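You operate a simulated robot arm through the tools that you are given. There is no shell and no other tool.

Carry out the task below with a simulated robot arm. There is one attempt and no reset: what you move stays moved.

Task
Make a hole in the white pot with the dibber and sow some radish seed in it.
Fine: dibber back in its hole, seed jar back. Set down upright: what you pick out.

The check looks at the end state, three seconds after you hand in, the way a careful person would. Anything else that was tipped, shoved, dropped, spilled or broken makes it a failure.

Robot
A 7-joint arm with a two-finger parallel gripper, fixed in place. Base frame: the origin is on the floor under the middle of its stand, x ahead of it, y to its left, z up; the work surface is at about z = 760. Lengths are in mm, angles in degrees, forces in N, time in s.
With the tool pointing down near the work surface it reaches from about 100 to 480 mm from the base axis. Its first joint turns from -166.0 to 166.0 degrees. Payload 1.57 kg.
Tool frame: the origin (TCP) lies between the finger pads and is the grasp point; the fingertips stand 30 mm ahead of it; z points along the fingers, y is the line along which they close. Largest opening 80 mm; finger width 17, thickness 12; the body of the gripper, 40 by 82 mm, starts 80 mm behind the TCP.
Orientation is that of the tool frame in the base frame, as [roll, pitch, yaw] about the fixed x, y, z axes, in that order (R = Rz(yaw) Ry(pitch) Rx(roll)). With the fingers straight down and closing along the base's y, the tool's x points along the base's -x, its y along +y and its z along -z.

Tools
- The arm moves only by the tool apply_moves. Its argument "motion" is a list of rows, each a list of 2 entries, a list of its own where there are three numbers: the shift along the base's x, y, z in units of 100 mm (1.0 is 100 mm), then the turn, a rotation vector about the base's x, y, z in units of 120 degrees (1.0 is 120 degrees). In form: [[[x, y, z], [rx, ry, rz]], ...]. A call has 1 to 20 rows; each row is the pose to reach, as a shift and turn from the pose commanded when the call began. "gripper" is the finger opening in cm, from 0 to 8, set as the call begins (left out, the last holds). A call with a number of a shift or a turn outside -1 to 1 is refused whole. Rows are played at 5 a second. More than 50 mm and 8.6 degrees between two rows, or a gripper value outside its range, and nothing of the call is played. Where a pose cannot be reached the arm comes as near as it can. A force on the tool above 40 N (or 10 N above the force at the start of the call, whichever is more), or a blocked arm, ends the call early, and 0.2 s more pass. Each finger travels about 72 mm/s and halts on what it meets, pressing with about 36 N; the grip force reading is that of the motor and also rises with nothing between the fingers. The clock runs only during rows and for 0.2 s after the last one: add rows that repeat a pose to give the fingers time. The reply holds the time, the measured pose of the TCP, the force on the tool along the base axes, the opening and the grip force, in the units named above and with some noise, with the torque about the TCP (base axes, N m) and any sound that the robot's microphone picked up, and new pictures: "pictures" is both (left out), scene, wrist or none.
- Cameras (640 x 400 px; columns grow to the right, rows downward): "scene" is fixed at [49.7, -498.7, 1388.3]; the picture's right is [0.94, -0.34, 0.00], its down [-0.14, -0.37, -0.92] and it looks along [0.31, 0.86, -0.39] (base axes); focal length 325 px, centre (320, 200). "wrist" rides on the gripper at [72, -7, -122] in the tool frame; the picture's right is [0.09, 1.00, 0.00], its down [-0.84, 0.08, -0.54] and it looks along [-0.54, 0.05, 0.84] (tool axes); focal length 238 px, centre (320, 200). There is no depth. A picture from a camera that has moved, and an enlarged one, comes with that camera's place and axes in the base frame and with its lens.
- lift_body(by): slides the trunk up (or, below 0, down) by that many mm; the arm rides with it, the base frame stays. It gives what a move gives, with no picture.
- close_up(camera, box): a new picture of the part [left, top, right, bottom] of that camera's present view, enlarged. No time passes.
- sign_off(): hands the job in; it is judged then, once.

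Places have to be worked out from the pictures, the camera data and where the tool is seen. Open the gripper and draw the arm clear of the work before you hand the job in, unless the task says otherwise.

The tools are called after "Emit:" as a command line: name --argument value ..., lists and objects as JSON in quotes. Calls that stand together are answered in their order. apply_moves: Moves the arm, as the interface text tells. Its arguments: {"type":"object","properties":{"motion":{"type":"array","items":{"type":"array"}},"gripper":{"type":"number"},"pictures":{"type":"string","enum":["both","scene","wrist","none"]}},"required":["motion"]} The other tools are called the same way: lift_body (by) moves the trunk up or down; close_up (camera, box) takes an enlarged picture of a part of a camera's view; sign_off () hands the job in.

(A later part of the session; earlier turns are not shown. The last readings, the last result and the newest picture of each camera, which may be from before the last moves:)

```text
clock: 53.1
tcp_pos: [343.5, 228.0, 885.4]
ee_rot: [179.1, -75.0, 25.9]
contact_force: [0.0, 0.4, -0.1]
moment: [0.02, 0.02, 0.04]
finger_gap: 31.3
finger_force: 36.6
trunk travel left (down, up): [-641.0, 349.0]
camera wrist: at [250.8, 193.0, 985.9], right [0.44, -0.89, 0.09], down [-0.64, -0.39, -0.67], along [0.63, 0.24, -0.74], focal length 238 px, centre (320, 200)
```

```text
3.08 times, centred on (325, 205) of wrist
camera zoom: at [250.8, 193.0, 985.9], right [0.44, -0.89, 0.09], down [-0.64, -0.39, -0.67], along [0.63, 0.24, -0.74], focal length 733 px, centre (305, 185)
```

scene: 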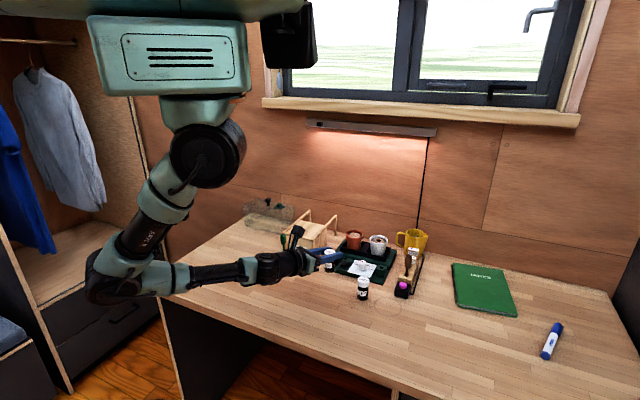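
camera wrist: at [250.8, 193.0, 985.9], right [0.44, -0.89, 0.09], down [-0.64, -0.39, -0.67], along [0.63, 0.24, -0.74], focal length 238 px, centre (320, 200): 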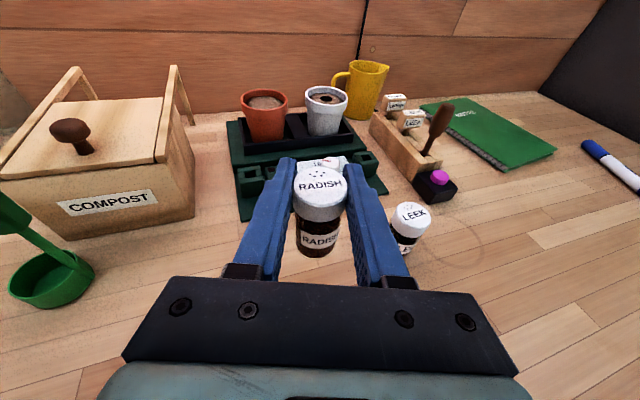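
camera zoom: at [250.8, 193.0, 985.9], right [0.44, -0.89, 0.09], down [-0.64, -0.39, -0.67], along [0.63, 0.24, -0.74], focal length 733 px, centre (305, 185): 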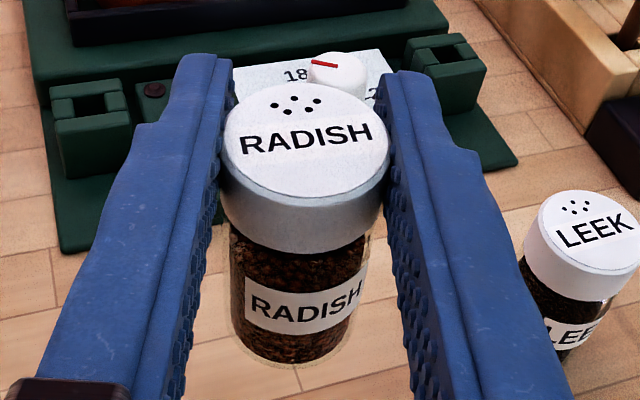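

The jar has slid about 30 mm down in the grip and is now held by its lid. To be safe I'll lower it promptly to just above its place on the table, then look again.

Emit:
apply_moves --motion '[[[0, 0, -0.3], [0, 0, 0]], [[0, 0, -0.52], [0, 0, 0]], [[0, 0, -0.62], [0, 0, 0]]]' --pictures "both"

Emit:
close_up --camera "wrist" --box '[270, 140, 380, 270]'

Emit:
close_up --camera "scene" --box '[290, 230, 380, 305]'

```text
clock: 53.9
tcp_pos: [343.8, 230.6, 821.8]
ee_rot: [179.3, -75.1, 25.7]
contact_force: [-0.2, -0.3, -0.3]
moment: [0.0, 0.02, 0.0]
finger_gap: 31.3
finger_force: 36.7
trunk travel left (down, up): [-641.0, 349.0]
camera wrist: at [250.5, 193.8, 923.2], right [0.44, -0.89, 0.09], down [-0.64, -0.38, -0.67], along [0.63, 0.24, -0.74], focal length 238 px, centre (320, 200)
```

scene: 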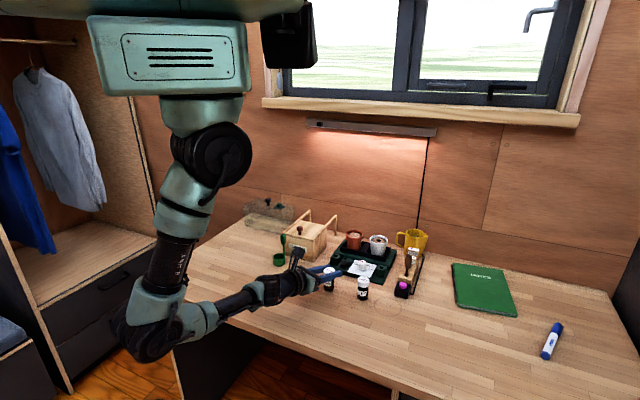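
wrist: 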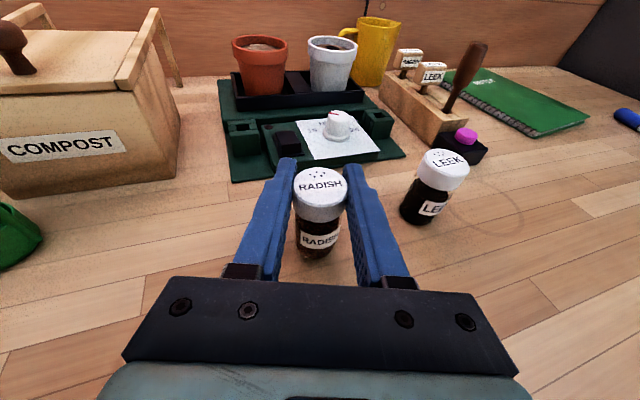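

```text
3.08 times, centred on (325, 205) of wrist
camera zoom: at [250.5, 193.8, 923.2], right [0.44, -0.89, 0.09], down [-0.64, -0.38, -0.67], along [0.63, 0.24, -0.74], focal length 733 px, centre (305, 185)
```

zoom: 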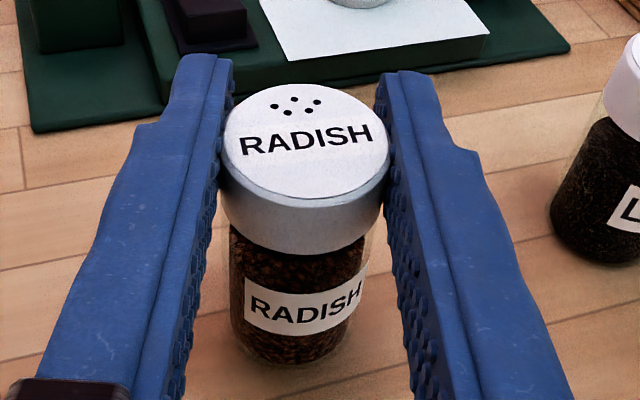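

```text
5.33 times, centred on (335, 268) of scene
camera zoom: at [49.7, -498.7, 1388.3], right [0.94, -0.34, 0.0], down [-0.14, -0.37, -0.92], along [0.31, 0.86, -0.39], focal length 1732 px, centre (240, -160)
```

zoom: 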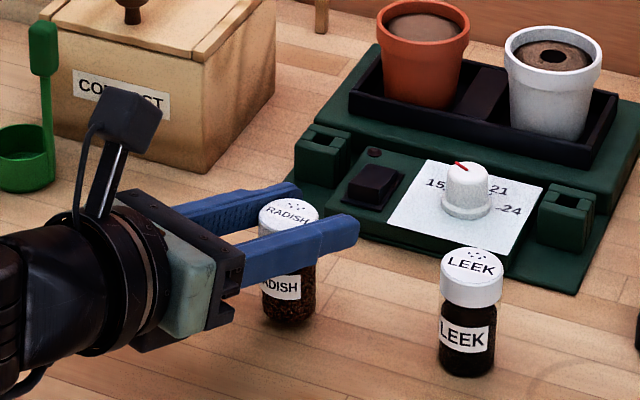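

The hold is steady with no further slip, so the glass seems slick and the lid grips better. The jar bottom is about 6 mm above the table, so I'll set it down gently there and re-grip centred on the lid.

Emit:
apply_moves --motion '[[[0, 0, -0.02], [0, 0, 0]], [[0, 0, -0.04], [0, 0, 0]], [[0, 0, -0.05], [0, 0, 0]], [[0, 0, -0.06], [0, 0, 0]], [[0, 0, -0.06], [0, 0, 0]]]' --pictures "none"

Emit:
close_up --camera "scene" --box '[310, 255, 360, 300]'

Emit:
close_up --camera "wrist" --box '[270, 140, 380, 270]'

```text
clock: 55.1
tcp_pos: [343.4, 230.2, 817.8]
ee_rot: [179.1, -74.9, 25.9]
contact_force: [0.6, -0.7, -0.2]
moment: [-0.02, -0.01, 0.02]
finger_gap: 31.2
finger_force: 35.5
trunk travel left (down, up): [-641.0, 349.0]
```

```text
8.89 times, centred on (335, 278) of scene
camera zoom: at [49.7, -498.7, 1388.3], right [0.94, -0.34, 0.0], down [-0.14, -0.37, -0.92], along [0.31, 0.86, -0.39], focal length 2886 px, centre (187, -489)
```

zoom: 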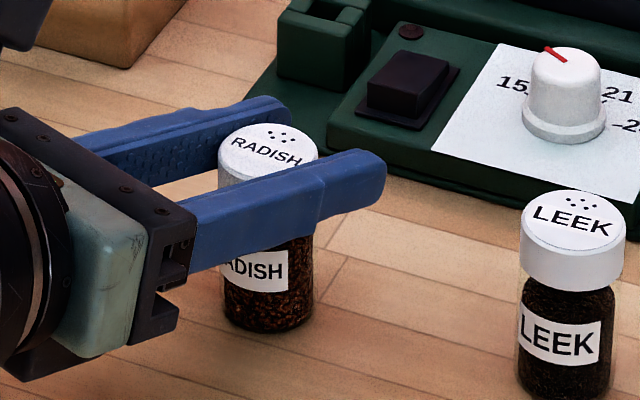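

```text
3.08 times, centred on (325, 205) of wrist
camera zoom: at [250.6, 193.4, 917.7], right [0.44, -0.89, 0.09], down [-0.64, -0.39, -0.67], along [0.63, 0.24, -0.74], focal length 733 px, centre (305, 185)
```

zoom: 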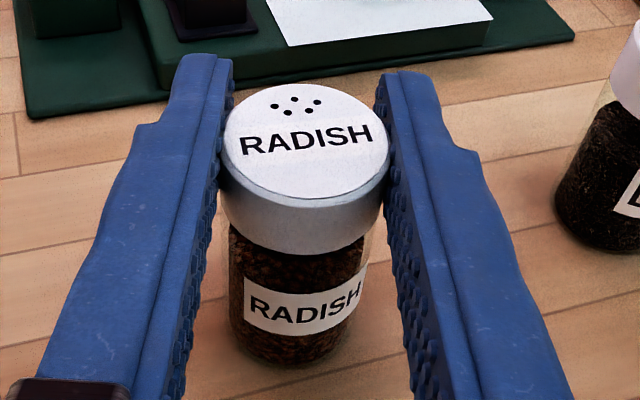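

The jar's base is within about 1 mm of the table at its original spot. I'll lower that last millimetre and open the fingers to 45 mm.

Emit:
apply_moves --motion '[[[0, 0, -0.008], [0, 0, 0]], [[0, 0, -0.008], [0, 0, 0]]]' --pictures "none"

Emit:
apply_moves --motion '[[[0, 0, 0], [0, 0, 0]], [[0, 0, 0], [0, 0, 0]], [[0, 0, 0], [0, 0, 0]], [[0, 0, 0], [0, 0, 0]]]' --gripper 4.8 --pictures "none"

Emit:
close_up --camera "scene" --box '[310, 255, 360, 300]'

Emit:
close_up --camera "wrist" --box '[270, 140, 380, 270]'

```text
clock: 55.7
tcp_pos: [343.7, 229.7, 817.3]
ee_rot: [179.2, -75.2, 25.7]
contact_force: [-0.8, 0.3, 4.5]
moment: [0.08, 0.09, 0.01]
finger_gap: 31.2
finger_force: 36.5
trunk travel left (down, up): [-641.0, 349.0]
```

```text
clock: 56.7
tcp_pos: [343.8, 230.2, 816.4]
ee_rot: [179.2, -75.0, 25.8]
contact_force: [-0.4, 0.4, -0.6]
moment: [0.0, -0.01, 0.02]
finger_gap: 47.9
finger_force: 0.1
trunk travel left (down, up): [-641.0, 349.0]
```

```text
8.89 times, centred on (335, 278) of scene
camera zoom: at [49.7, -498.7, 1388.3], right [0.94, -0.34, 0.0], down [-0.14, -0.37, -0.92], along [0.31, 0.86, -0.39], focal length 2886 px, centre (187, -489)
```

zoom: 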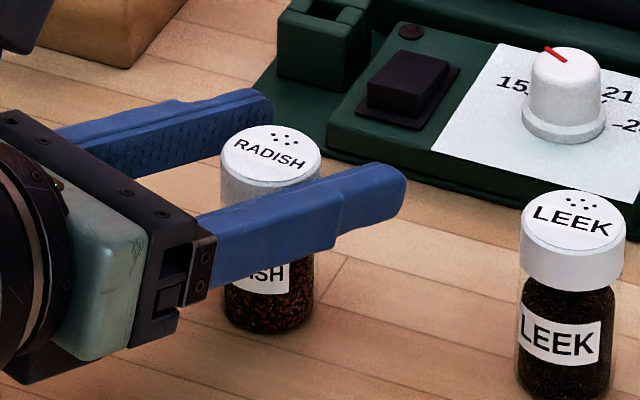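

```text
3.08 times, centred on (325, 205) of wrist
camera zoom: at [250.7, 193.2, 916.8], right [0.44, -0.89, 0.09], down [-0.64, -0.39, -0.67], along [0.63, 0.24, -0.74], focal length 733 px, centre (305, 185)
```

zoom: 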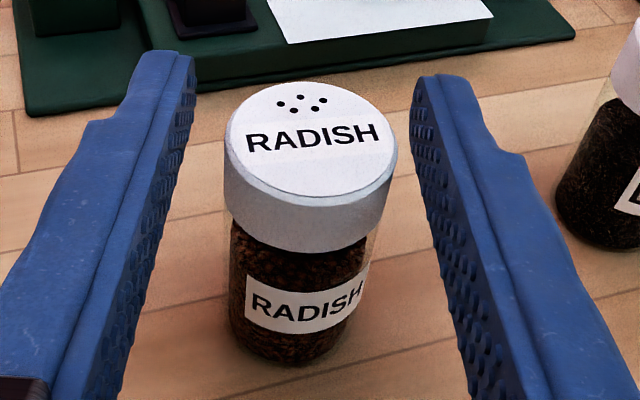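

The jar is standing upright where it started. I'll lower the open fingers 5.5 mm to centre on the lid and flatten the tool by 5°.

Emit:
apply_moves --motion '[[[0.003, -0.005, -0.02], [0.006, -0.0125, 0]], [[0.005, -0.008, -0.04], [0.012, -0.025, 0]], [[0.007, -0.01, -0.055], [0.0181, -0.0375, 0]], [[0.007, -0.01, -0.055], [0.0181, -0.0375, 0]]]' --pictures "none"

Emit:
close_up --camera "scene" --box '[310, 255, 360, 300]'

Emit:
close_up --camera "wrist" --box '[270, 140, 380, 270]'

```text
clock: 57.7
tcp_pos: [343.8, 228.7, 811.6]
ee_rot: [179.2, -80.0, 25.8]
contact_force: [-1.0, 0.7, -0.2]
moment: [0.0, -0.01, -0.02]
finger_gap: 48.1
finger_force: 0.1
trunk travel left (down, up): [-641.0, 349.0]
```

```text
8.89 times, centred on (335, 278) of scene
camera zoom: at [49.7, -498.7, 1388.3], right [0.94, -0.34, 0.0], down [-0.14, -0.37, -0.92], along [0.31, 0.86, -0.39], focal length 2886 px, centre (187, -489)
```

zoom: 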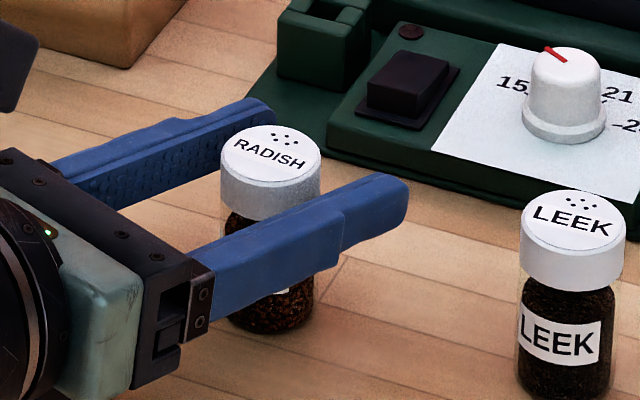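

```text
3.08 times, centred on (325, 205) of wrist
camera zoom: at [243.5, 188.5, 902.1], right [0.44, -0.9, 0.09], down [-0.58, -0.36, -0.73], along [0.69, 0.26, -0.68], focal length 733 px, centre (305, 185)
```

zoom: 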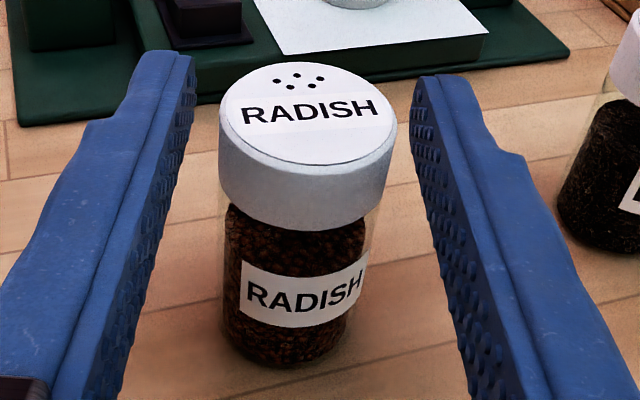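

The TCP is at mid-lid height and the jar is centred, so I'll close on the lid.

Emit:
apply_moves --motion '[[[0, 0, 0], [0, 0, 0]], [[0, 0, 0], [0, 0, 0]], [[0, 0, 0], [0, 0, 0]], [[0, 0, 0], [0, 0, 0]], [[0, 0, 0], [0, 0, 0]]]' --gripper 1 --pictures "none"

Emit:
close_up --camera "wrist" --box '[270, 140, 380, 270]'

```text
clock: 58.9
tcp_pos: [343.0, 228.2, 809.9]
ee_rot: [179.2, -80.0, 25.7]
contact_force: [0.1, 0.4, 0.7]
moment: [0.04, 0.01, 0.02]
finger_gap: 31.2
finger_force: 35.9
trunk travel left (down, up): [-641.0, 349.0]
```

```text
3.08 times, centred on (325, 205) of wrist
camera zoom: at [243.4, 188.6, 902.1], right [0.44, -0.9, 0.09], down [-0.58, -0.36, -0.73], along [0.69, 0.26, -0.68], focal length 733 px, centre (305, 185)
```

zoom: 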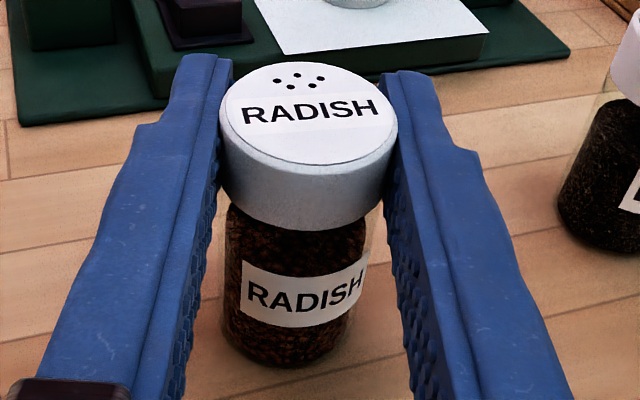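

It's gripped on the lid. I'll lift only 15 mm and hold a moment to test for slip.

Emit:
apply_moves --motion '[[[0, 0, 0.02], [0, 0, 0]], [[0, 0, 0.05], [0, 0, 0]], [[0, 0, 0.09], [0, 0, 0]], [[0, 0, 0.13], [0, 0, 0]], [[0, 0, 0.15], [0, 0, 0]], [[0, 0, 0.15], [0, 0, 0]], [[0, 0, 0.15], [0, 0, 0]]]' --pictures "none"

Emit:
close_up --camera "wrist" --box '[270, 140, 380, 270]'

Emit:
close_up --camera "scene" --box '[310, 255, 360, 300]'

```text
clock: 60.5
tcp_pos: [343.8, 228.3, 825.9]
ee_rot: [179.2, -80.0, 25.8]
contact_force: [0.2, 0.4, -0.6]
moment: [-0.01, -0.01, -0.02]
finger_gap: 31.1
finger_force: 35.6
trunk travel left (down, up): [-641.0, 349.0]
```

```text
3.08 times, centred on (325, 205) of wrist
camera zoom: at [243.8, 188.3, 917.2], right [0.44, -0.9, 0.09], down [-0.58, -0.36, -0.73], along [0.69, 0.26, -0.68], focal length 733 px, centre (305, 185)
```

zoom: 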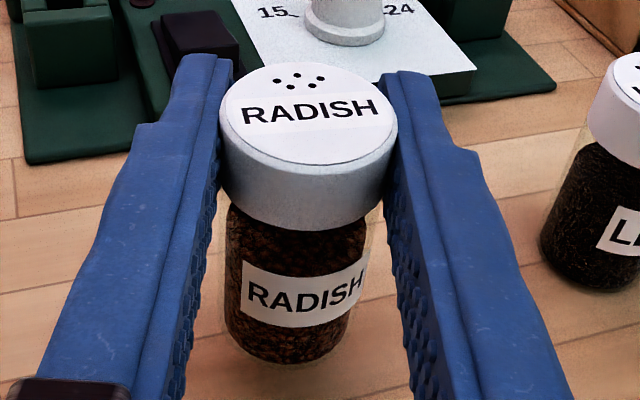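

```text
8.89 times, centred on (335, 278) of scene
camera zoom: at [49.7, -498.7, 1388.3], right [0.94, -0.34, 0.0], down [-0.14, -0.37, -0.92], along [0.31, 0.86, -0.39], focal length 2886 px, centre (187, -489)
```

zoom: 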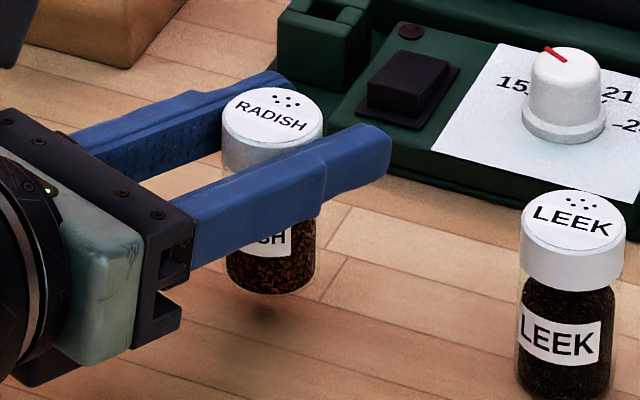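

No slip at all with the lid grip. I'll raise the rest of the way to TCP z≈925 and re-check.

Emit:
apply_moves --motion '[[[0, 0, 0.1], [0, 0, 0]], [[0, 0, 0.25], [0, 0, 0]], [[0, 0, 0.4], [0, 0, 0]], [[0, 0, 0.55], [0, 0, 0]], [[0, 0, 0.7], [0, 0, 0]], [[0, 0, 0.85], [0, 0, 0]], [[0, 0, 1.0], [0, 0, 0]], [[0, 0, 1.0], [0, 0, 0]]]' --pictures "none"

Emit:
close_up --camera "wrist" --box '[270, 140, 380, 270]'

Emit:
close_up --camera "scene" --box '[290, 220, 390, 300]'

```text
clock: 62.3
tcp_pos: [344.8, 228.7, 927.6]
ee_rot: [179.2, -80.1, 25.9]
contact_force: [-0.3, 0.9, -1.1]
moment: [0.01, -0.01, 0.02]
finger_gap: 31.2
finger_force: 36.0
trunk travel left (down, up): [-641.0, 349.0]
```

```text
3.08 times, centred on (325, 205) of wrist
camera zoom: at [244.1, 189.1, 1018.1], right [0.44, -0.9, 0.09], down [-0.58, -0.36, -0.73], along [0.69, 0.26, -0.68], focal length 733 px, centre (305, 185)
```

zoom: 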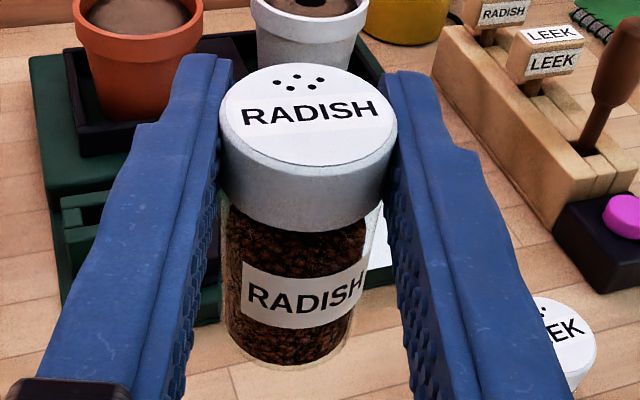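

```text
5.00 times, centred on (340, 260) of scene
camera zoom: at [49.7, -498.7, 1388.3], right [0.94, -0.34, 0.0], down [-0.14, -0.37, -0.92], along [0.31, 0.86, -0.39], focal length 1624 px, centre (220, -100)
```

zoom: 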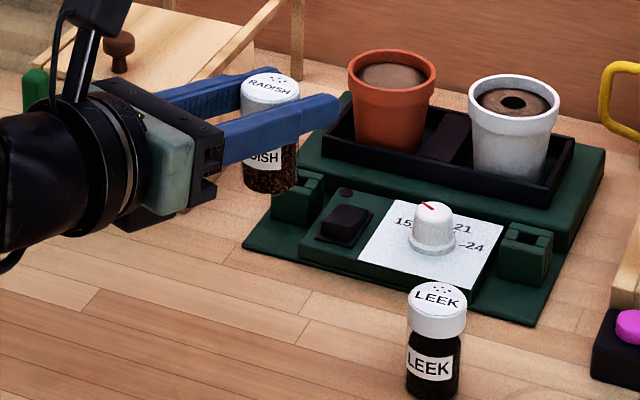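

The view is identical, so the grip is firm. I'll carry the jar upright towards the white pot in two moves, leaning the tool to 20° below horizontal on the way.

Emit:
apply_moves --motion '[[[0.16, 0.07, 0.03], [0, 0, 0]], [[0.32, 0.14, 0.06], [0, 0, 0]], [[0.48, 0.2, 0.08], [0, 0, 0]], [[0.64, 0.27, 0.1], [0, 0, 0]], [[0.8, 0.34, 0.1], [0, 0, 0]], [[0.95, 0.4, 0.1], [0, 0, 0]]]' --pictures "none"

Emit:
apply_moves --motion '[[[0.16, 0.07, 0], [0, 0, 0]], [[0.32, 0.14, 0], [-0.009, 0.019, 0]], [[0.48, 0.2, 0], [-0.018, 0.0375, 0]], [[0.64, 0.27, 0], [-0.027, 0.056, 0]], [[0.8, 0.34, 0], [-0.0363, 0.075, 0]], [[0.92, 0.39, 0], [-0.0363, 0.075, 0]], [[0.92, 0.39, 0], [-0.0363, 0.075, 0]]]' --pictures "both"

Emit:
close_up --camera "wrist" --box '[240, 100, 400, 270]'

Emit:
close_up --camera "scene" --box '[330, 200, 430, 280]'

```text
clock: 63.7
tcp_pos: [441.2, 268.4, 937.3]
ee_rot: [179.2, -80.0, 25.8]
contact_force: [-0.4, 0.2, -0.9]
moment: [0.0, 0.03, 0.0]
finger_gap: 31.3
finger_force: 35.9
trunk travel left (down, up): [-641.0, 349.0]
```

```text
clock: 65.3
tcp_pos: [531.9, 308.6, 937.2]
ee_rot: [179.0, -70.0, 25.9]
contact_force: [-0.2, -0.5, -0.5]
moment: [0.02, 0.03, -0.04]
finger_gap: 31.2
finger_force: 35.8
trunk travel left (down, up): [-641.0, 349.0]
camera wrist: at [446.7, 276.3, 1045.1], right [0.45, -0.89, 0.09], down [-0.69, -0.41, -0.6], along [0.57, 0.21, -0.79], focal length 238 px, centre (320, 200)
```

scene: 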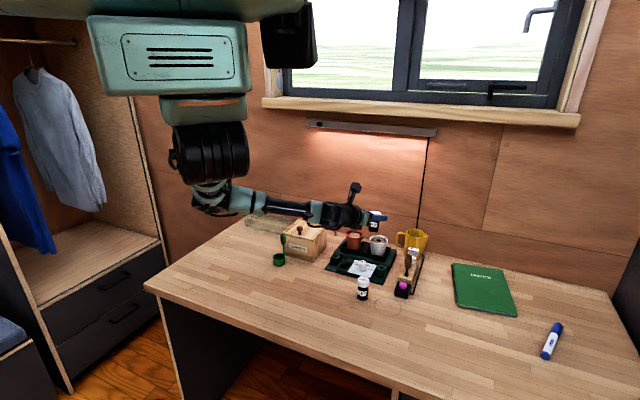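
wrist: 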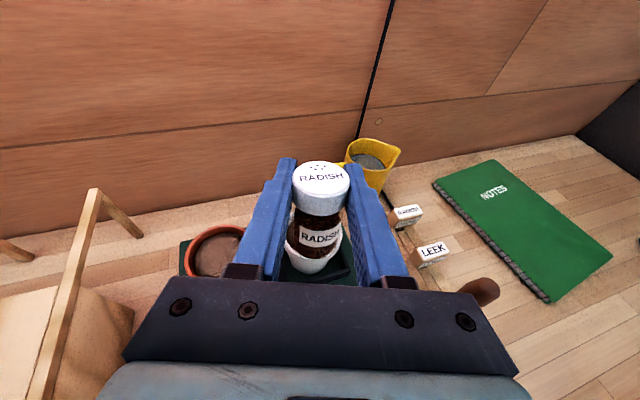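

```text
2.35 times, centred on (320, 185) of wrist
camera zoom: at [446.7, 276.3, 1045.1], right [0.45, -0.89, 0.09], down [-0.69, -0.41, -0.6], along [0.57, 0.21, -0.79], focal length 561 px, centre (320, 235)
```

zoom: 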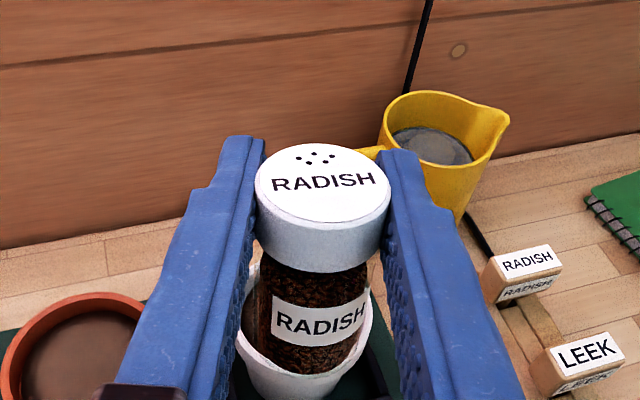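

```text
5.00 times, centred on (380, 240) of scene
camera zoom: at [49.7, -498.7, 1388.3], right [0.94, -0.34, 0.0], down [-0.14, -0.37, -0.92], along [0.31, 0.86, -0.39], focal length 1624 px, centre (20, 0)
```

zoom: 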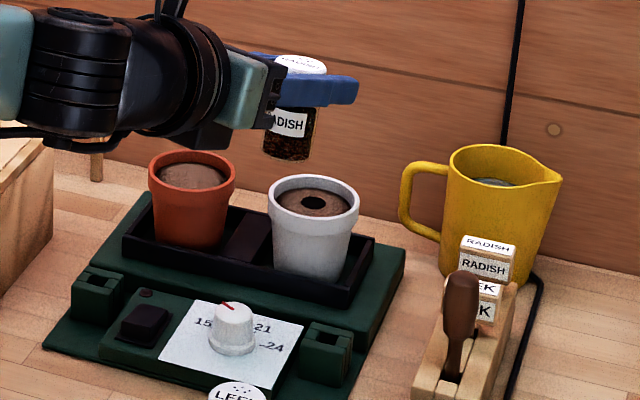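

The jar is over the pot and the grip unchanged. I'll roll it about the tool axis to about 82°, keeping the lid's holes above the soil hole, and check before any seed can come out.

Emit:
apply_moves --motion '[[[0.022, -0.004, -0.037], [-0.0581, -0.0269, 0.0233]], [[0.045, -0.008, -0.074], [-0.1163, -0.0538, 0.0466]], [[0.067, -0.012, -0.11], [-0.1744, -0.0807, 0.07]], [[0.09, -0.016, -0.147], [-0.2326, -0.1077, 0.0933]], [[0.112, -0.02, -0.184], [-0.2907, -0.1346, 0.1166]], [[0.134, -0.023, -0.221], [-0.3489, -0.1615, 0.1399]], [[0.157, -0.027, -0.258], [-0.407, -0.1884, 0.1632]], [[0.179, -0.031, -0.294], [-0.4652, -0.2153, 0.1865]], [[0.202, -0.035, -0.331], [-0.5233, -0.2422, 0.2099]], [[0.224, -0.039, -0.368], [-0.5815, -0.2691, 0.2332]], [[0.224, -0.039, -0.368], [-0.5815, -0.2691, 0.2332]]]' --pictures "both"

Emit:
close_up --camera "scene" --box '[340, 205, 420, 269]'

Emit:
close_up --camera "wrist" --box '[220, 80, 420, 280]'

```text
clock: 67.7
tcp_pos: [555.3, 303.8, 899.7]
ee_rot: [110.4, -7.1, 112.3]
contact_force: [0.2, -0.3, -1.0]
moment: [0.0, 0.02, 0.03]
finger_gap: 31.4
finger_force: 36.1
trunk travel left (down, up): [-641.0, 349.0]
camera wrist: at [420.7, 321.2, 943.4], right [0.33, 0.11, 0.94], down [-0.12, -0.98, 0.15], along [0.94, -0.16, -0.31], focal length 238 px, centre (320, 200)
```

scene: 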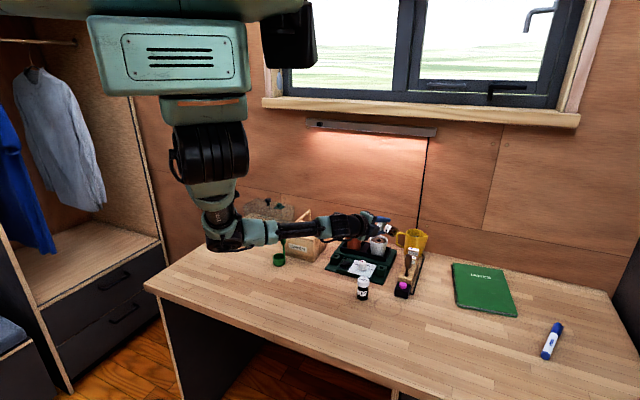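
wrist: 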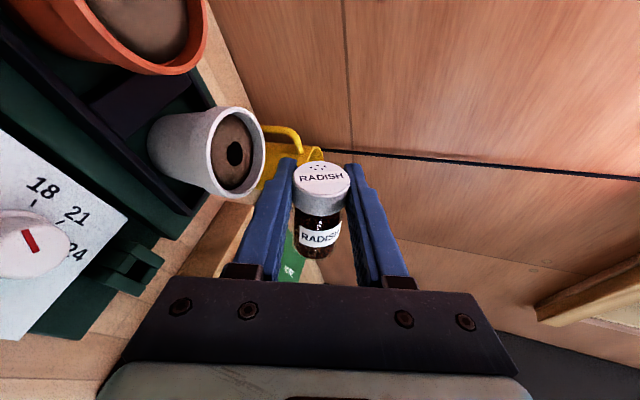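

```text
6.25 times, centred on (380, 237) of scene
camera zoom: at [49.7, -498.7, 1388.3], right [0.94, -0.34, 0.0], down [-0.14, -0.37, -0.92], along [0.31, 0.86, -0.39], focal length 2030 px, centre (-55, -31)
```

zoom: 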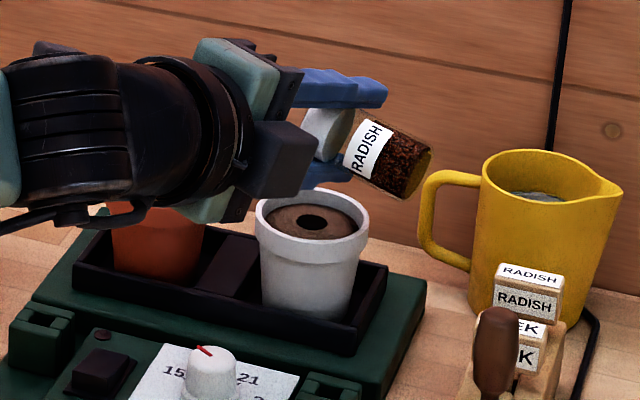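

```text
2.00 times, centred on (320, 180) of wrist
camera zoom: at [420.7, 321.2, 943.4], right [0.33, 0.11, 0.94], down [-0.12, -0.98, 0.15], along [0.94, -0.16, -0.31], focal length 477 px, centre (320, 240)
```

zoom: 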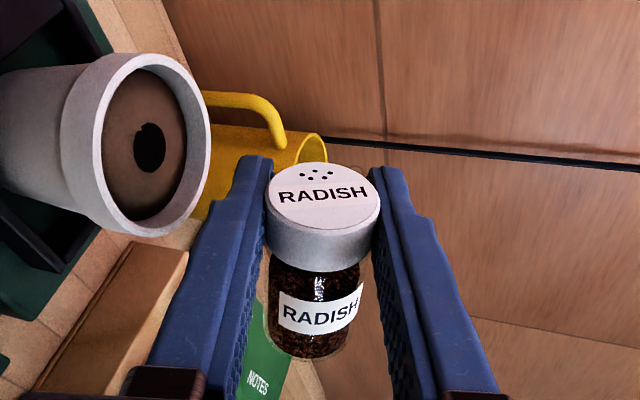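

No slip and no seed out yet; the lid's holes are above the soil hole within about 2 mm. I'll continue the roll in stages, first to about 123°, lowering slightly.

Emit:
apply_moves --motion '[[[0.006, 0.004, -0.03], [-0.0581, -0.0269, 0.0233]], [[0.01, 0.012, -0.06], [-0.1163, -0.0538, 0.0466]], [[0.012, 0.02, -0.08], [-0.1744, -0.0807, 0.07]], [[0.014, 0.03, -0.1], [-0.2326, -0.1077, 0.0933]], [[0.014, 0.042, -0.12], [-0.2907, -0.1346, 0.1166]], [[0.014, 0.042, -0.12], [-0.2907, -0.1346, 0.1166]]]' --pictures "wrist"

Emit:
close_up --camera "scene" --box '[350, 210, 410, 258]'

Emit:
close_up --camera "wrist" --box '[200, 60, 400, 260]'

```text
clock: 69.1
tcp_pos: [555.6, 306.4, 887.0]
ee_rot: [113.5, 31.0, 127.3]
contact_force: [-0.8, 0.2, -0.6]
moment: [0.02, 0.02, -0.01]
finger_gap: 31.0
finger_force: 35.8
trunk travel left (down, up): [-641.0, 349.0]
camera wrist: at [413.7, 304.2, 885.8], right [-0.02, 0.68, 0.73], down [-0.02, -0.73, 0.68], along [1.0, -0.01, 0.03], focal length 238 px, centre (320, 200)
```

wrist: 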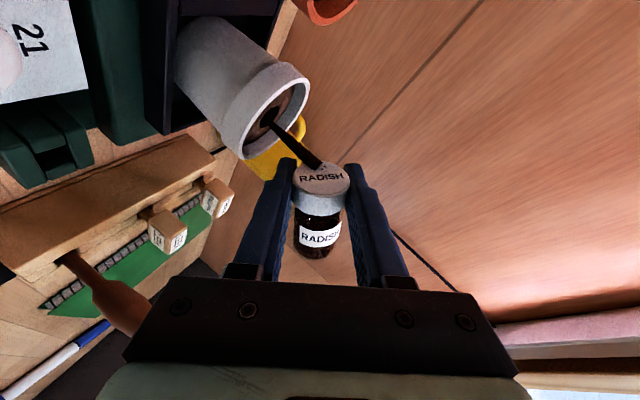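

```text
8.33 times, centred on (380, 234) of scene
camera zoom: at [49.7, -498.7, 1388.3], right [0.94, -0.34, 0.0], down [-0.14, -0.37, -0.92], along [0.31, 0.86, -0.39], focal length 2706 px, centre (-180, -83)
```

zoom: 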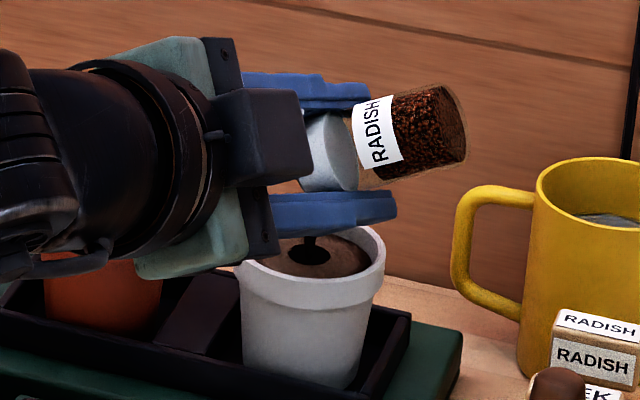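

```text
2.00 times, centred on (300, 160) of wrist
camera zoom: at [413.7, 304.2, 885.8], right [-0.02, 0.68, 0.73], down [-0.02, -0.73, 0.68], along [1.0, -0.01, 0.03], focal length 477 px, centre (360, 280)
```

zoom: 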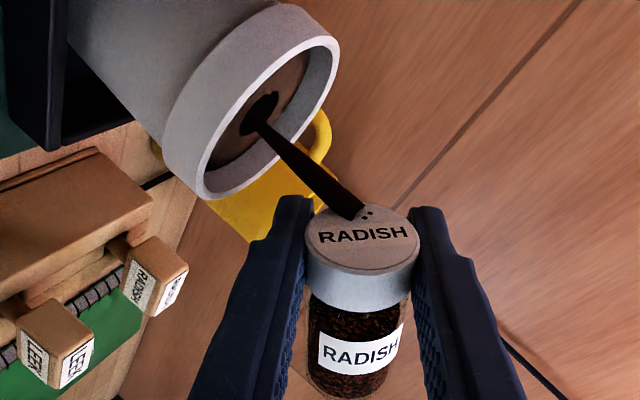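

A stream of seed is falling from the lid straight into the hole. That should be enough, so I'll roll back now along the same path to stop the flow and then inspect.

Emit:
apply_moves --motion '[[[0.0, -0.012, 0.02], [0.0581, 0.0269, -0.0233]], [[-0.002, -0.022, 0.04], [0.1163, 0.0538, -0.0466]], [[-0.004, -0.03, 0.06], [0.1744, 0.0807, -0.07]], [[-0.008, -0.038, 0.09], [0.2326, 0.1077, -0.0933]], [[-0.014, -0.042, 0.12], [0.2907, 0.1346, -0.1166]], [[-0.014, -0.042, 0.14], [0.3489, 0.1615, -0.14]], [[-0.014, -0.042, 0.16], [0.407, 0.1884, -0.1632]]]' --pictures "wrist"

Emit:
close_up --camera "scene" --box '[350, 210, 410, 258]'

Emit:
close_up --camera "wrist" --box '[200, 60, 400, 260]'

```text
clock: 70.7
tcp_pos: [554.3, 303.3, 903.0]
ee_rot: [111.9, -22.9, 106.1]
contact_force: [0.5, -0.2, 0.0]
moment: [0.0, -0.02, 0.0]
finger_gap: 31.1
finger_force: 36.2
trunk travel left (down, up): [-641.0, 349.0]
camera wrist: at [429.1, 320.8, 966.2], right [0.43, -0.16, 0.89], down [-0.21, -0.97, -0.07], along [0.88, -0.16, -0.46], focal length 238 px, centre (320, 200)
```

wrist: 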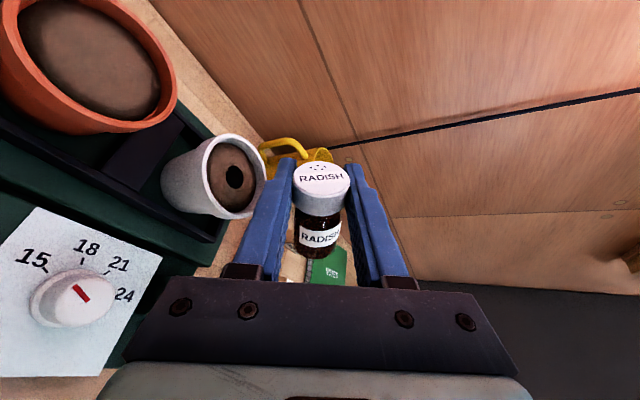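

```text
8.33 times, centred on (380, 234) of scene
camera zoom: at [49.7, -498.7, 1388.3], right [0.94, -0.34, 0.0], down [-0.14, -0.37, -0.92], along [0.31, 0.86, -0.39], focal length 2706 px, centre (-180, -83)
```

zoom: 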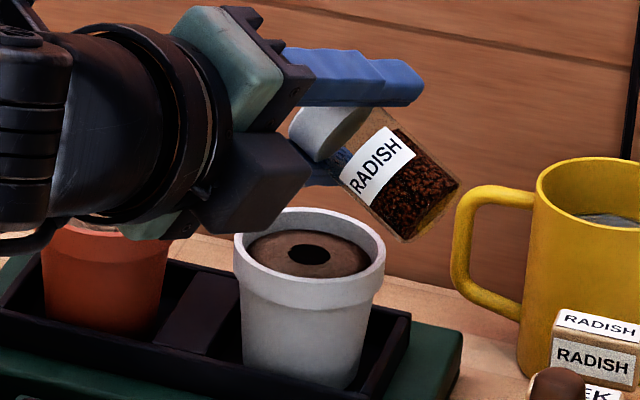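

```text
2.00 times, centred on (300, 160) of wrist
camera zoom: at [429.1, 320.8, 966.2], right [0.43, -0.16, 0.89], down [-0.21, -0.97, -0.07], along [0.88, -0.16, -0.46], focal length 477 px, centre (360, 280)
```

zoom: 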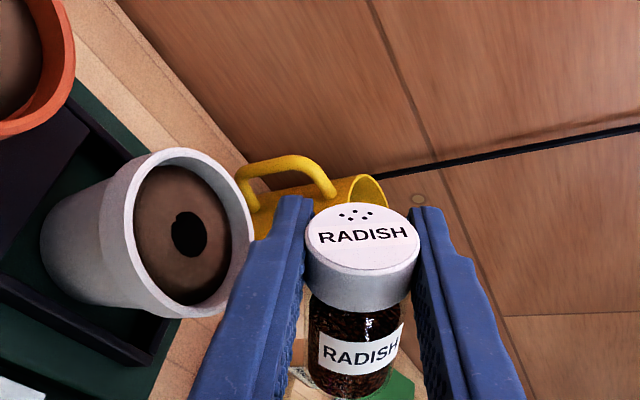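

The flow has stopped and nothing is spilled around the pot. I'll zoom in on the hole to look for the seeds.

Emit:
close_up --camera "scene" --box '[370, 232, 390, 246]'

Emit:
close_up --camera "wrist" --box '[200, 130, 270, 220]'

Emit:
close_up --camera "scene" --box '[330, 220, 430, 310]'

```text
16.00 times, centred on (380, 239) of scene
camera zoom: at [49.7, -498.7, 1388.3], right [0.94, -0.34, 0.0], down [-0.14, -0.37, -0.92], along [0.31, 0.86, -0.39], focal length 5196 px, centre (-640, -424)
```

zoom: 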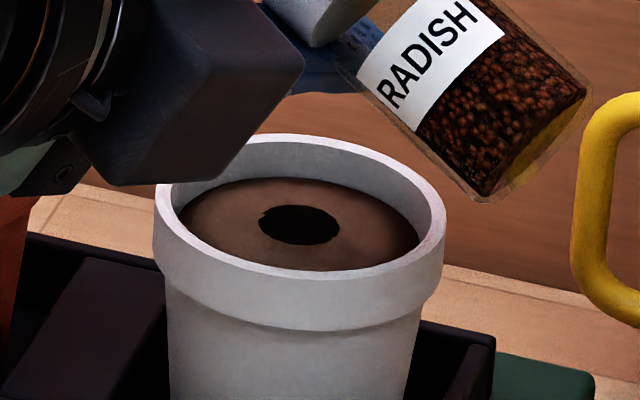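

```text
4.44 times, centred on (235, 175) of wrist
camera zoom: at [429.1, 320.8, 966.2], right [0.43, -0.16, 0.89], down [-0.21, -0.97, -0.07], along [0.88, -0.16, -0.46], focal length 1059 px, centre (698, 311)
```

zoom: 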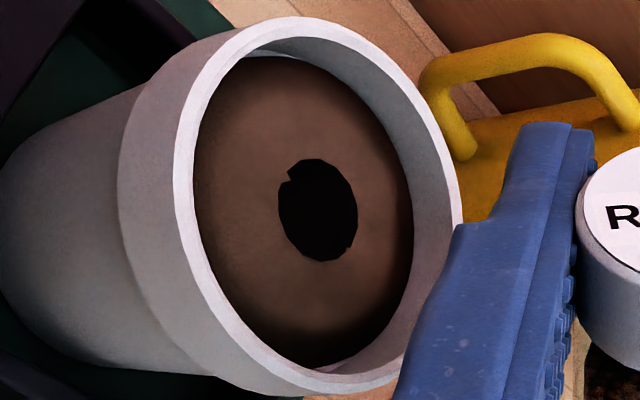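

```text
4.44 times, centred on (380, 265) of scene
camera zoom: at [49.7, -498.7, 1388.3], right [0.94, -0.34, 0.0], down [-0.14, -0.37, -0.92], along [0.31, 0.86, -0.39], focal length 1443 px, centre (53, -89)
```

zoom: 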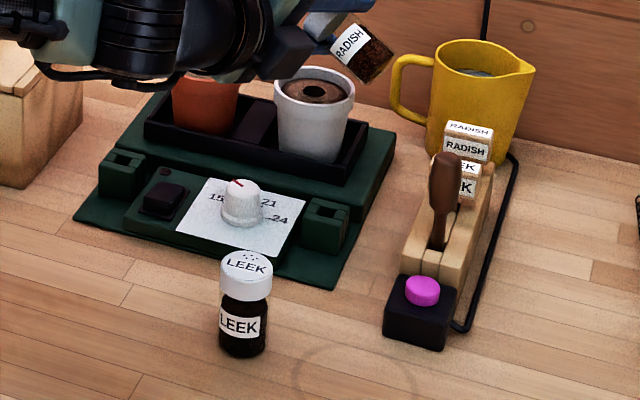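

The hole is deep and dark, so the seeds can't be seen inside, but the stream went straight into it and nothing lies on the soil or tray. I'll bring the jar back upright above the pot and compare its fill level.

Emit:
apply_moves --motion '[[[-0.02, 0.004, 0.08], [0.0581, 0.0269, -0.0233]], [[-0.05, 0.008, 0.16], [0.1163, 0.0538, -0.0466]], [[-0.08, 0.013, 0.22], [0.1744, 0.0807, -0.07]], [[-0.11, 0.018, 0.27], [0.2326, 0.1077, -0.0933]], [[-0.14, 0.024, 0.3], [0.2907, 0.1346, -0.1166]], [[-0.17, 0.03, 0.32], [0.3489, 0.1615, -0.14]], [[-0.2, 0.035, 0.328], [0.407, 0.1884, -0.1632]], [[-0.224, 0.039, 0.328], [0.4652, 0.2153, -0.1866]], [[-0.224, 0.039, 0.328], [0.4652, 0.2153, -0.1866]]]' --pictures "both"

Emit:
close_up --camera "wrist" --box '[270, 140, 380, 270]'

Emit:
close_up --camera "scene" --box '[360, 200, 400, 250]'

```text
clock: 72.7
tcp_pos: [530.8, 308.9, 937.1]
ee_rot: [179.6, -70.0, 25.5]
contact_force: [0.8, 1.0, -0.9]
moment: [0.0, 0.0, -0.01]
finger_gap: 31.6
finger_force: 35.9
trunk travel left (down, up): [-641.0, 349.0]
camera wrist: at [446.3, 275.6, 1044.9], right [0.45, -0.89, 0.09], down [-0.69, -0.41, -0.6], along [0.57, 0.21, -0.79], focal length 238 px, centre (320, 200)
```

scene: 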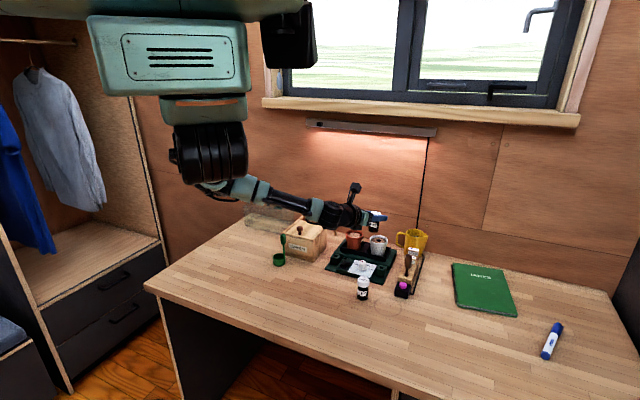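
wrist: 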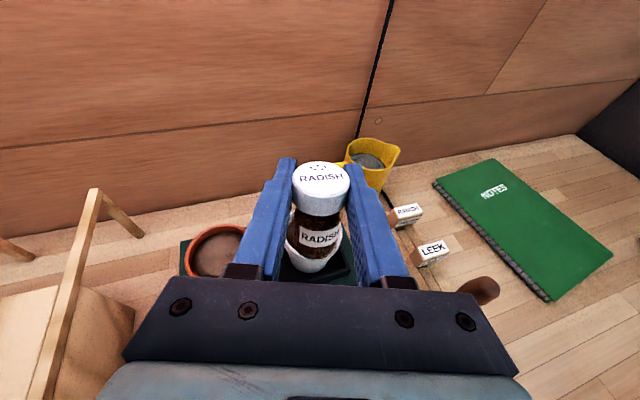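

```text
3.08 times, centred on (325, 205) of wrist
camera zoom: at [446.3, 275.6, 1044.9], right [0.45, -0.89, 0.09], down [-0.69, -0.41, -0.6], along [0.57, 0.21, -0.79], focal length 733 px, centre (305, 185)
```

zoom: 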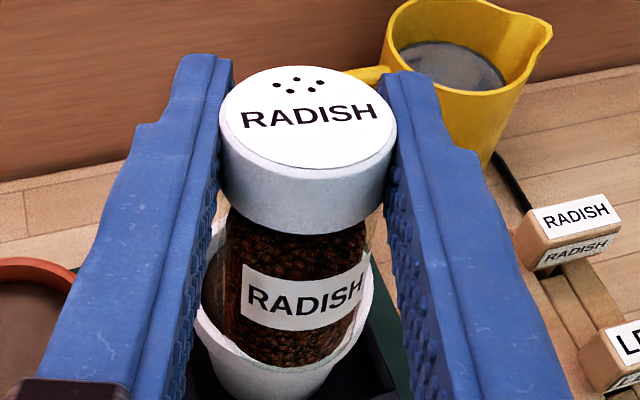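

```text
8.00 times, centred on (380, 225) of scene
camera zoom: at [49.7, -498.7, 1388.3], right [0.94, -0.34, 0.0], down [-0.14, -0.37, -0.92], along [0.31, 0.86, -0.39], focal length 2598 px, centre (-160, 0)
```

zoom: 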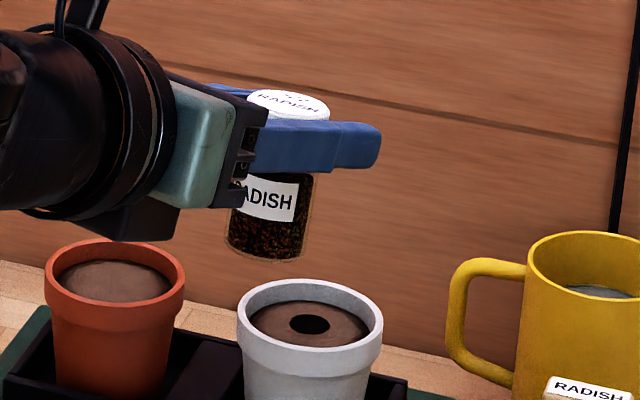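

The jar is upright and the grip unchanged. I'll carry it back the way it came, undoing the 10° lean.

Emit:
apply_moves --motion '[[[-0.12, -0.05, 0], [0, 0, 0]], [[-0.28, -0.12, 0], [0.009, -0.019, 0]], [[-0.44, -0.19, 0], [0.018, -0.0375, 0]], [[-0.6, -0.26, 0], [0.027, -0.056, 0]], [[-0.76, -0.32, 0], [0.0363, -0.075, 0]], [[-0.92, -0.39, 0], [0.0363, -0.075, 0]]]' --pictures "none"

Emit:
apply_moves --motion '[[[-0.15, -0.06, 0], [0, 0, 0]], [[-0.31, -0.13, -0.02], [0, 0, 0]], [[-0.47, -0.2, -0.04], [0, 0, 0]], [[-0.63, -0.26, -0.06], [0, 0, 0]], [[-0.79, -0.33, -0.08], [0, 0, 0]], [[-0.95, -0.4, -0.1], [0, 0, 0]], [[-0.95, -0.4, -0.1], [0, 0, 0]]]' --pictures "both"

Emit:
close_up --camera "wrist" --box '[270, 140, 380, 270]'

Emit:
close_up --camera "scene" --box '[290, 220, 390, 300]'

```text
clock: 74.1
tcp_pos: [438.3, 268.9, 936.5]
ee_rot: [178.9, -80.0, 26.0]
contact_force: [-0.3, 0.1, -0.5]
moment: [-0.01, 0.02, -0.01]
finger_gap: 31.2
finger_force: 35.7
trunk travel left (down, up): [-641.0, 349.0]
```

```text
clock: 75.7
tcp_pos: [343.8, 227.9, 926.5]
ee_rot: [179.2, -80.0, 25.7]
contact_force: [0.8, 0.5, -0.2]
moment: [-0.01, -0.02, -0.01]
finger_gap: 31.2
finger_force: 36.2
trunk travel left (down, up): [-641.0, 349.0]
camera wrist: at [243.7, 188.6, 1017.8], right [0.44, -0.9, 0.09], down [-0.58, -0.36, -0.73], along [0.69, 0.26, -0.68], focal length 238 px, centre (320, 200)
```

scene: 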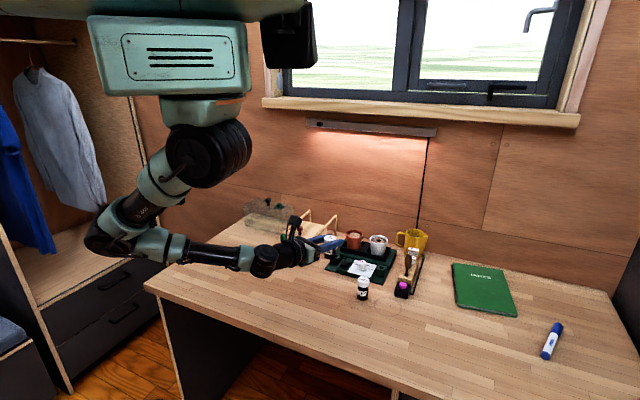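
wrist: 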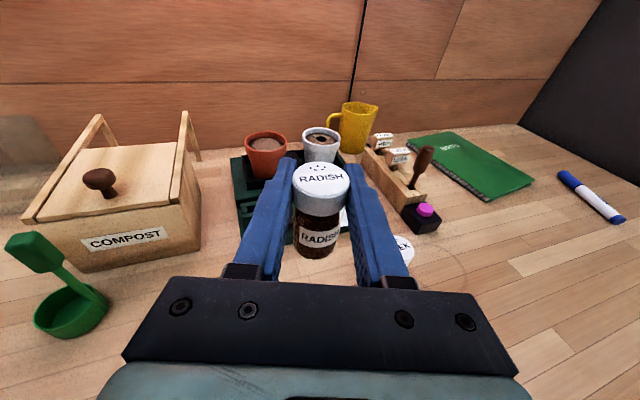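

```text
3.08 times, centred on (325, 205) of wrist
camera zoom: at [243.7, 188.6, 1017.8], right [0.44, -0.9, 0.09], down [-0.58, -0.36, -0.73], along [0.69, 0.26, -0.68], focal length 733 px, centre (305, 185)
```

zoom: 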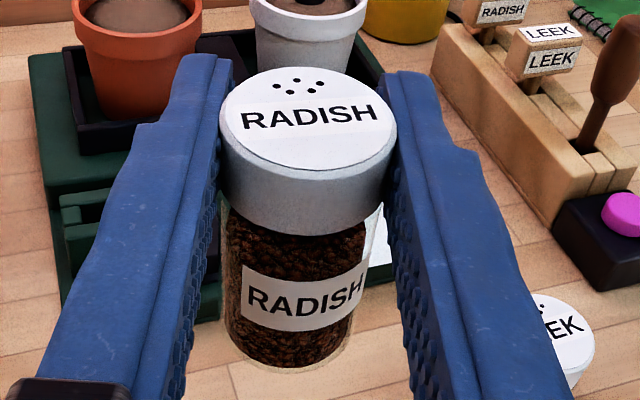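

```text
5.00 times, centred on (340, 260) of scene
camera zoom: at [49.7, -498.7, 1388.3], right [0.94, -0.34, 0.0], down [-0.14, -0.37, -0.92], along [0.31, 0.86, -0.39], focal length 1624 px, centre (220, -100)
```

zoom: 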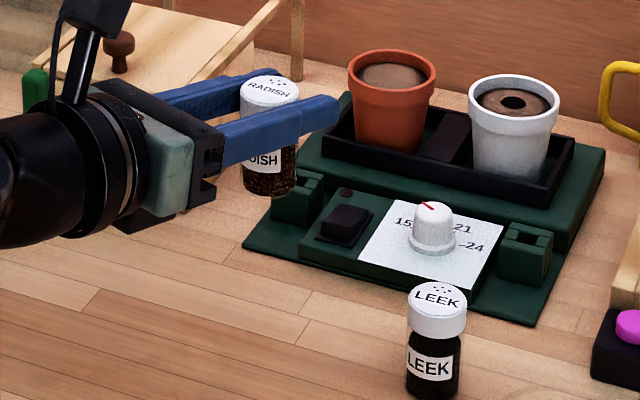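

I'm back above the jar's spot with the jar upright, only about 1 mm lower in the grip. I'll lower 100 mm and look.

Emit:
apply_moves --motion '[[[0, 0, -0.15], [0, 0, 0]], [[0, 0, -0.3], [0, 0, 0]], [[0, 0, -0.45], [0, 0, 0]], [[0, 0, -0.6], [0, 0, 0]], [[0, 0, -0.75], [0, 0, 0]], [[0, 0, -0.88], [0, 0, 0]], [[0, 0, -1.0], [0, 0, 0]], [[0, 0, -1.0], [0, 0, 0]]]' --pictures "none"

Emit:
close_up --camera "wrist" --box '[270, 140, 380, 270]'

Emit:
close_up --camera "scene" --box '[310, 255, 360, 300]'

```text
clock: 77.5
tcp_pos: [344.4, 228.0, 827.2]
ee_rot: [179.1, -80.1, 26.0]
contact_force: [0.2, -0.3, -0.1]
moment: [0.0, -0.01, -0.01]
finger_gap: 31.3
finger_force: 35.9
trunk travel left (down, up): [-641.0, 349.0]
```

```text
3.08 times, centred on (325, 205) of wrist
camera zoom: at [243.2, 187.7, 918.1], right [0.44, -0.9, 0.09], down [-0.58, -0.36, -0.73], along [0.69, 0.26, -0.68], focal length 733 px, centre (305, 185)
```

zoom: 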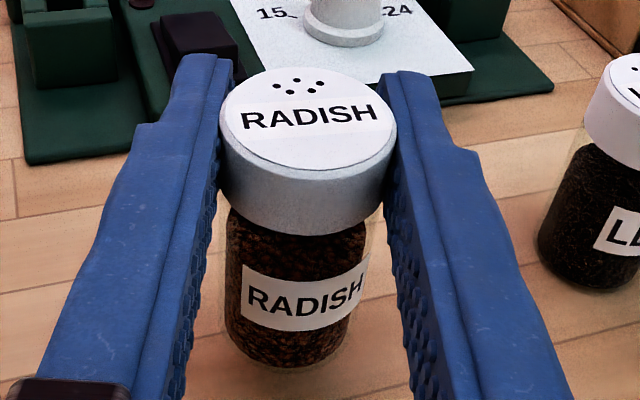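

```text
8.89 times, centred on (335, 278) of scene
camera zoom: at [49.7, -498.7, 1388.3], right [0.94, -0.34, 0.0], down [-0.14, -0.37, -0.92], along [0.31, 0.86, -0.39], focal length 2886 px, centre (187, -489)
```

zoom: 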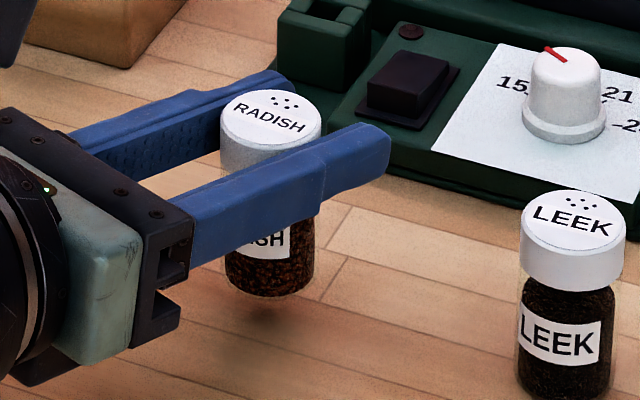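

The jar's base is about 13 mm above the table. I'll lower gently the remaining distance in small steps until light contact.

Emit:
apply_moves --motion '[[[0, 0, -0.04], [0, 0, 0]], [[0, 0, -0.08], [0, 0, 0]], [[0, 0, -0.11], [0, 0, 0]], [[0, 0, -0.125], [0, 0, 0]], [[0, 0, -0.125], [0, 0, 0]]]' --pictures "none"

Emit:
close_up --camera "scene" --box '[310, 255, 360, 300]'

```text
clock: 78.7
tcp_pos: [344.2, 228.4, 813.6]
ee_rot: [179.2, -80.0, 25.8]
contact_force: [0.1, 0.2, 0.2]
moment: [0.02, 0.0, 0.02]
finger_gap: 31.2
finger_force: 35.6
trunk travel left (down, up): [-641.0, 349.0]
```

```text
8.89 times, centred on (335, 278) of scene
camera zoom: at [49.7, -498.7, 1388.3], right [0.94, -0.34, 0.0], down [-0.14, -0.37, -0.92], along [0.31, 0.86, -0.39], focal length 2886 px, centre (187, -489)
```

zoom: 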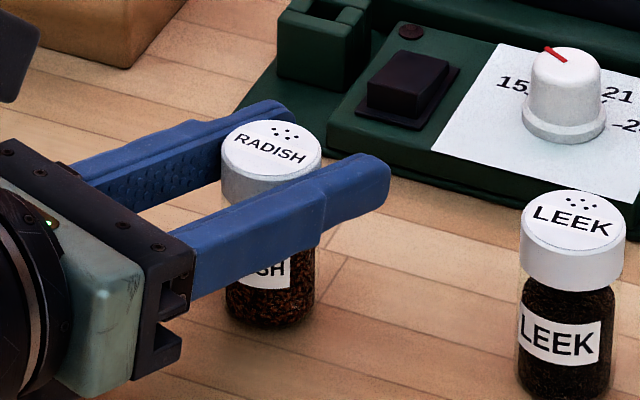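

About 1 mm remains; I'll lower that and read the force.

Emit:
apply_moves --motion '[[[0, 0, -0.006], [0, 0, 0]], [[0, 0, -0.01], [0, 0, 0]], [[0, 0, -0.01], [0, 0, 0]]]' --pictures "none"

```text
clock: 79.5
tcp_pos: [345.3, 227.7, 813.9]
ee_rot: [179.2, -80.0, 25.8]
contact_force: [0.0, -0.3, 0.3]
moment: [0.02, -0.03, -0.02]
finger_gap: 31.3
finger_force: 37.0
trunk travel left (down, up): [-641.0, 349.0]
```

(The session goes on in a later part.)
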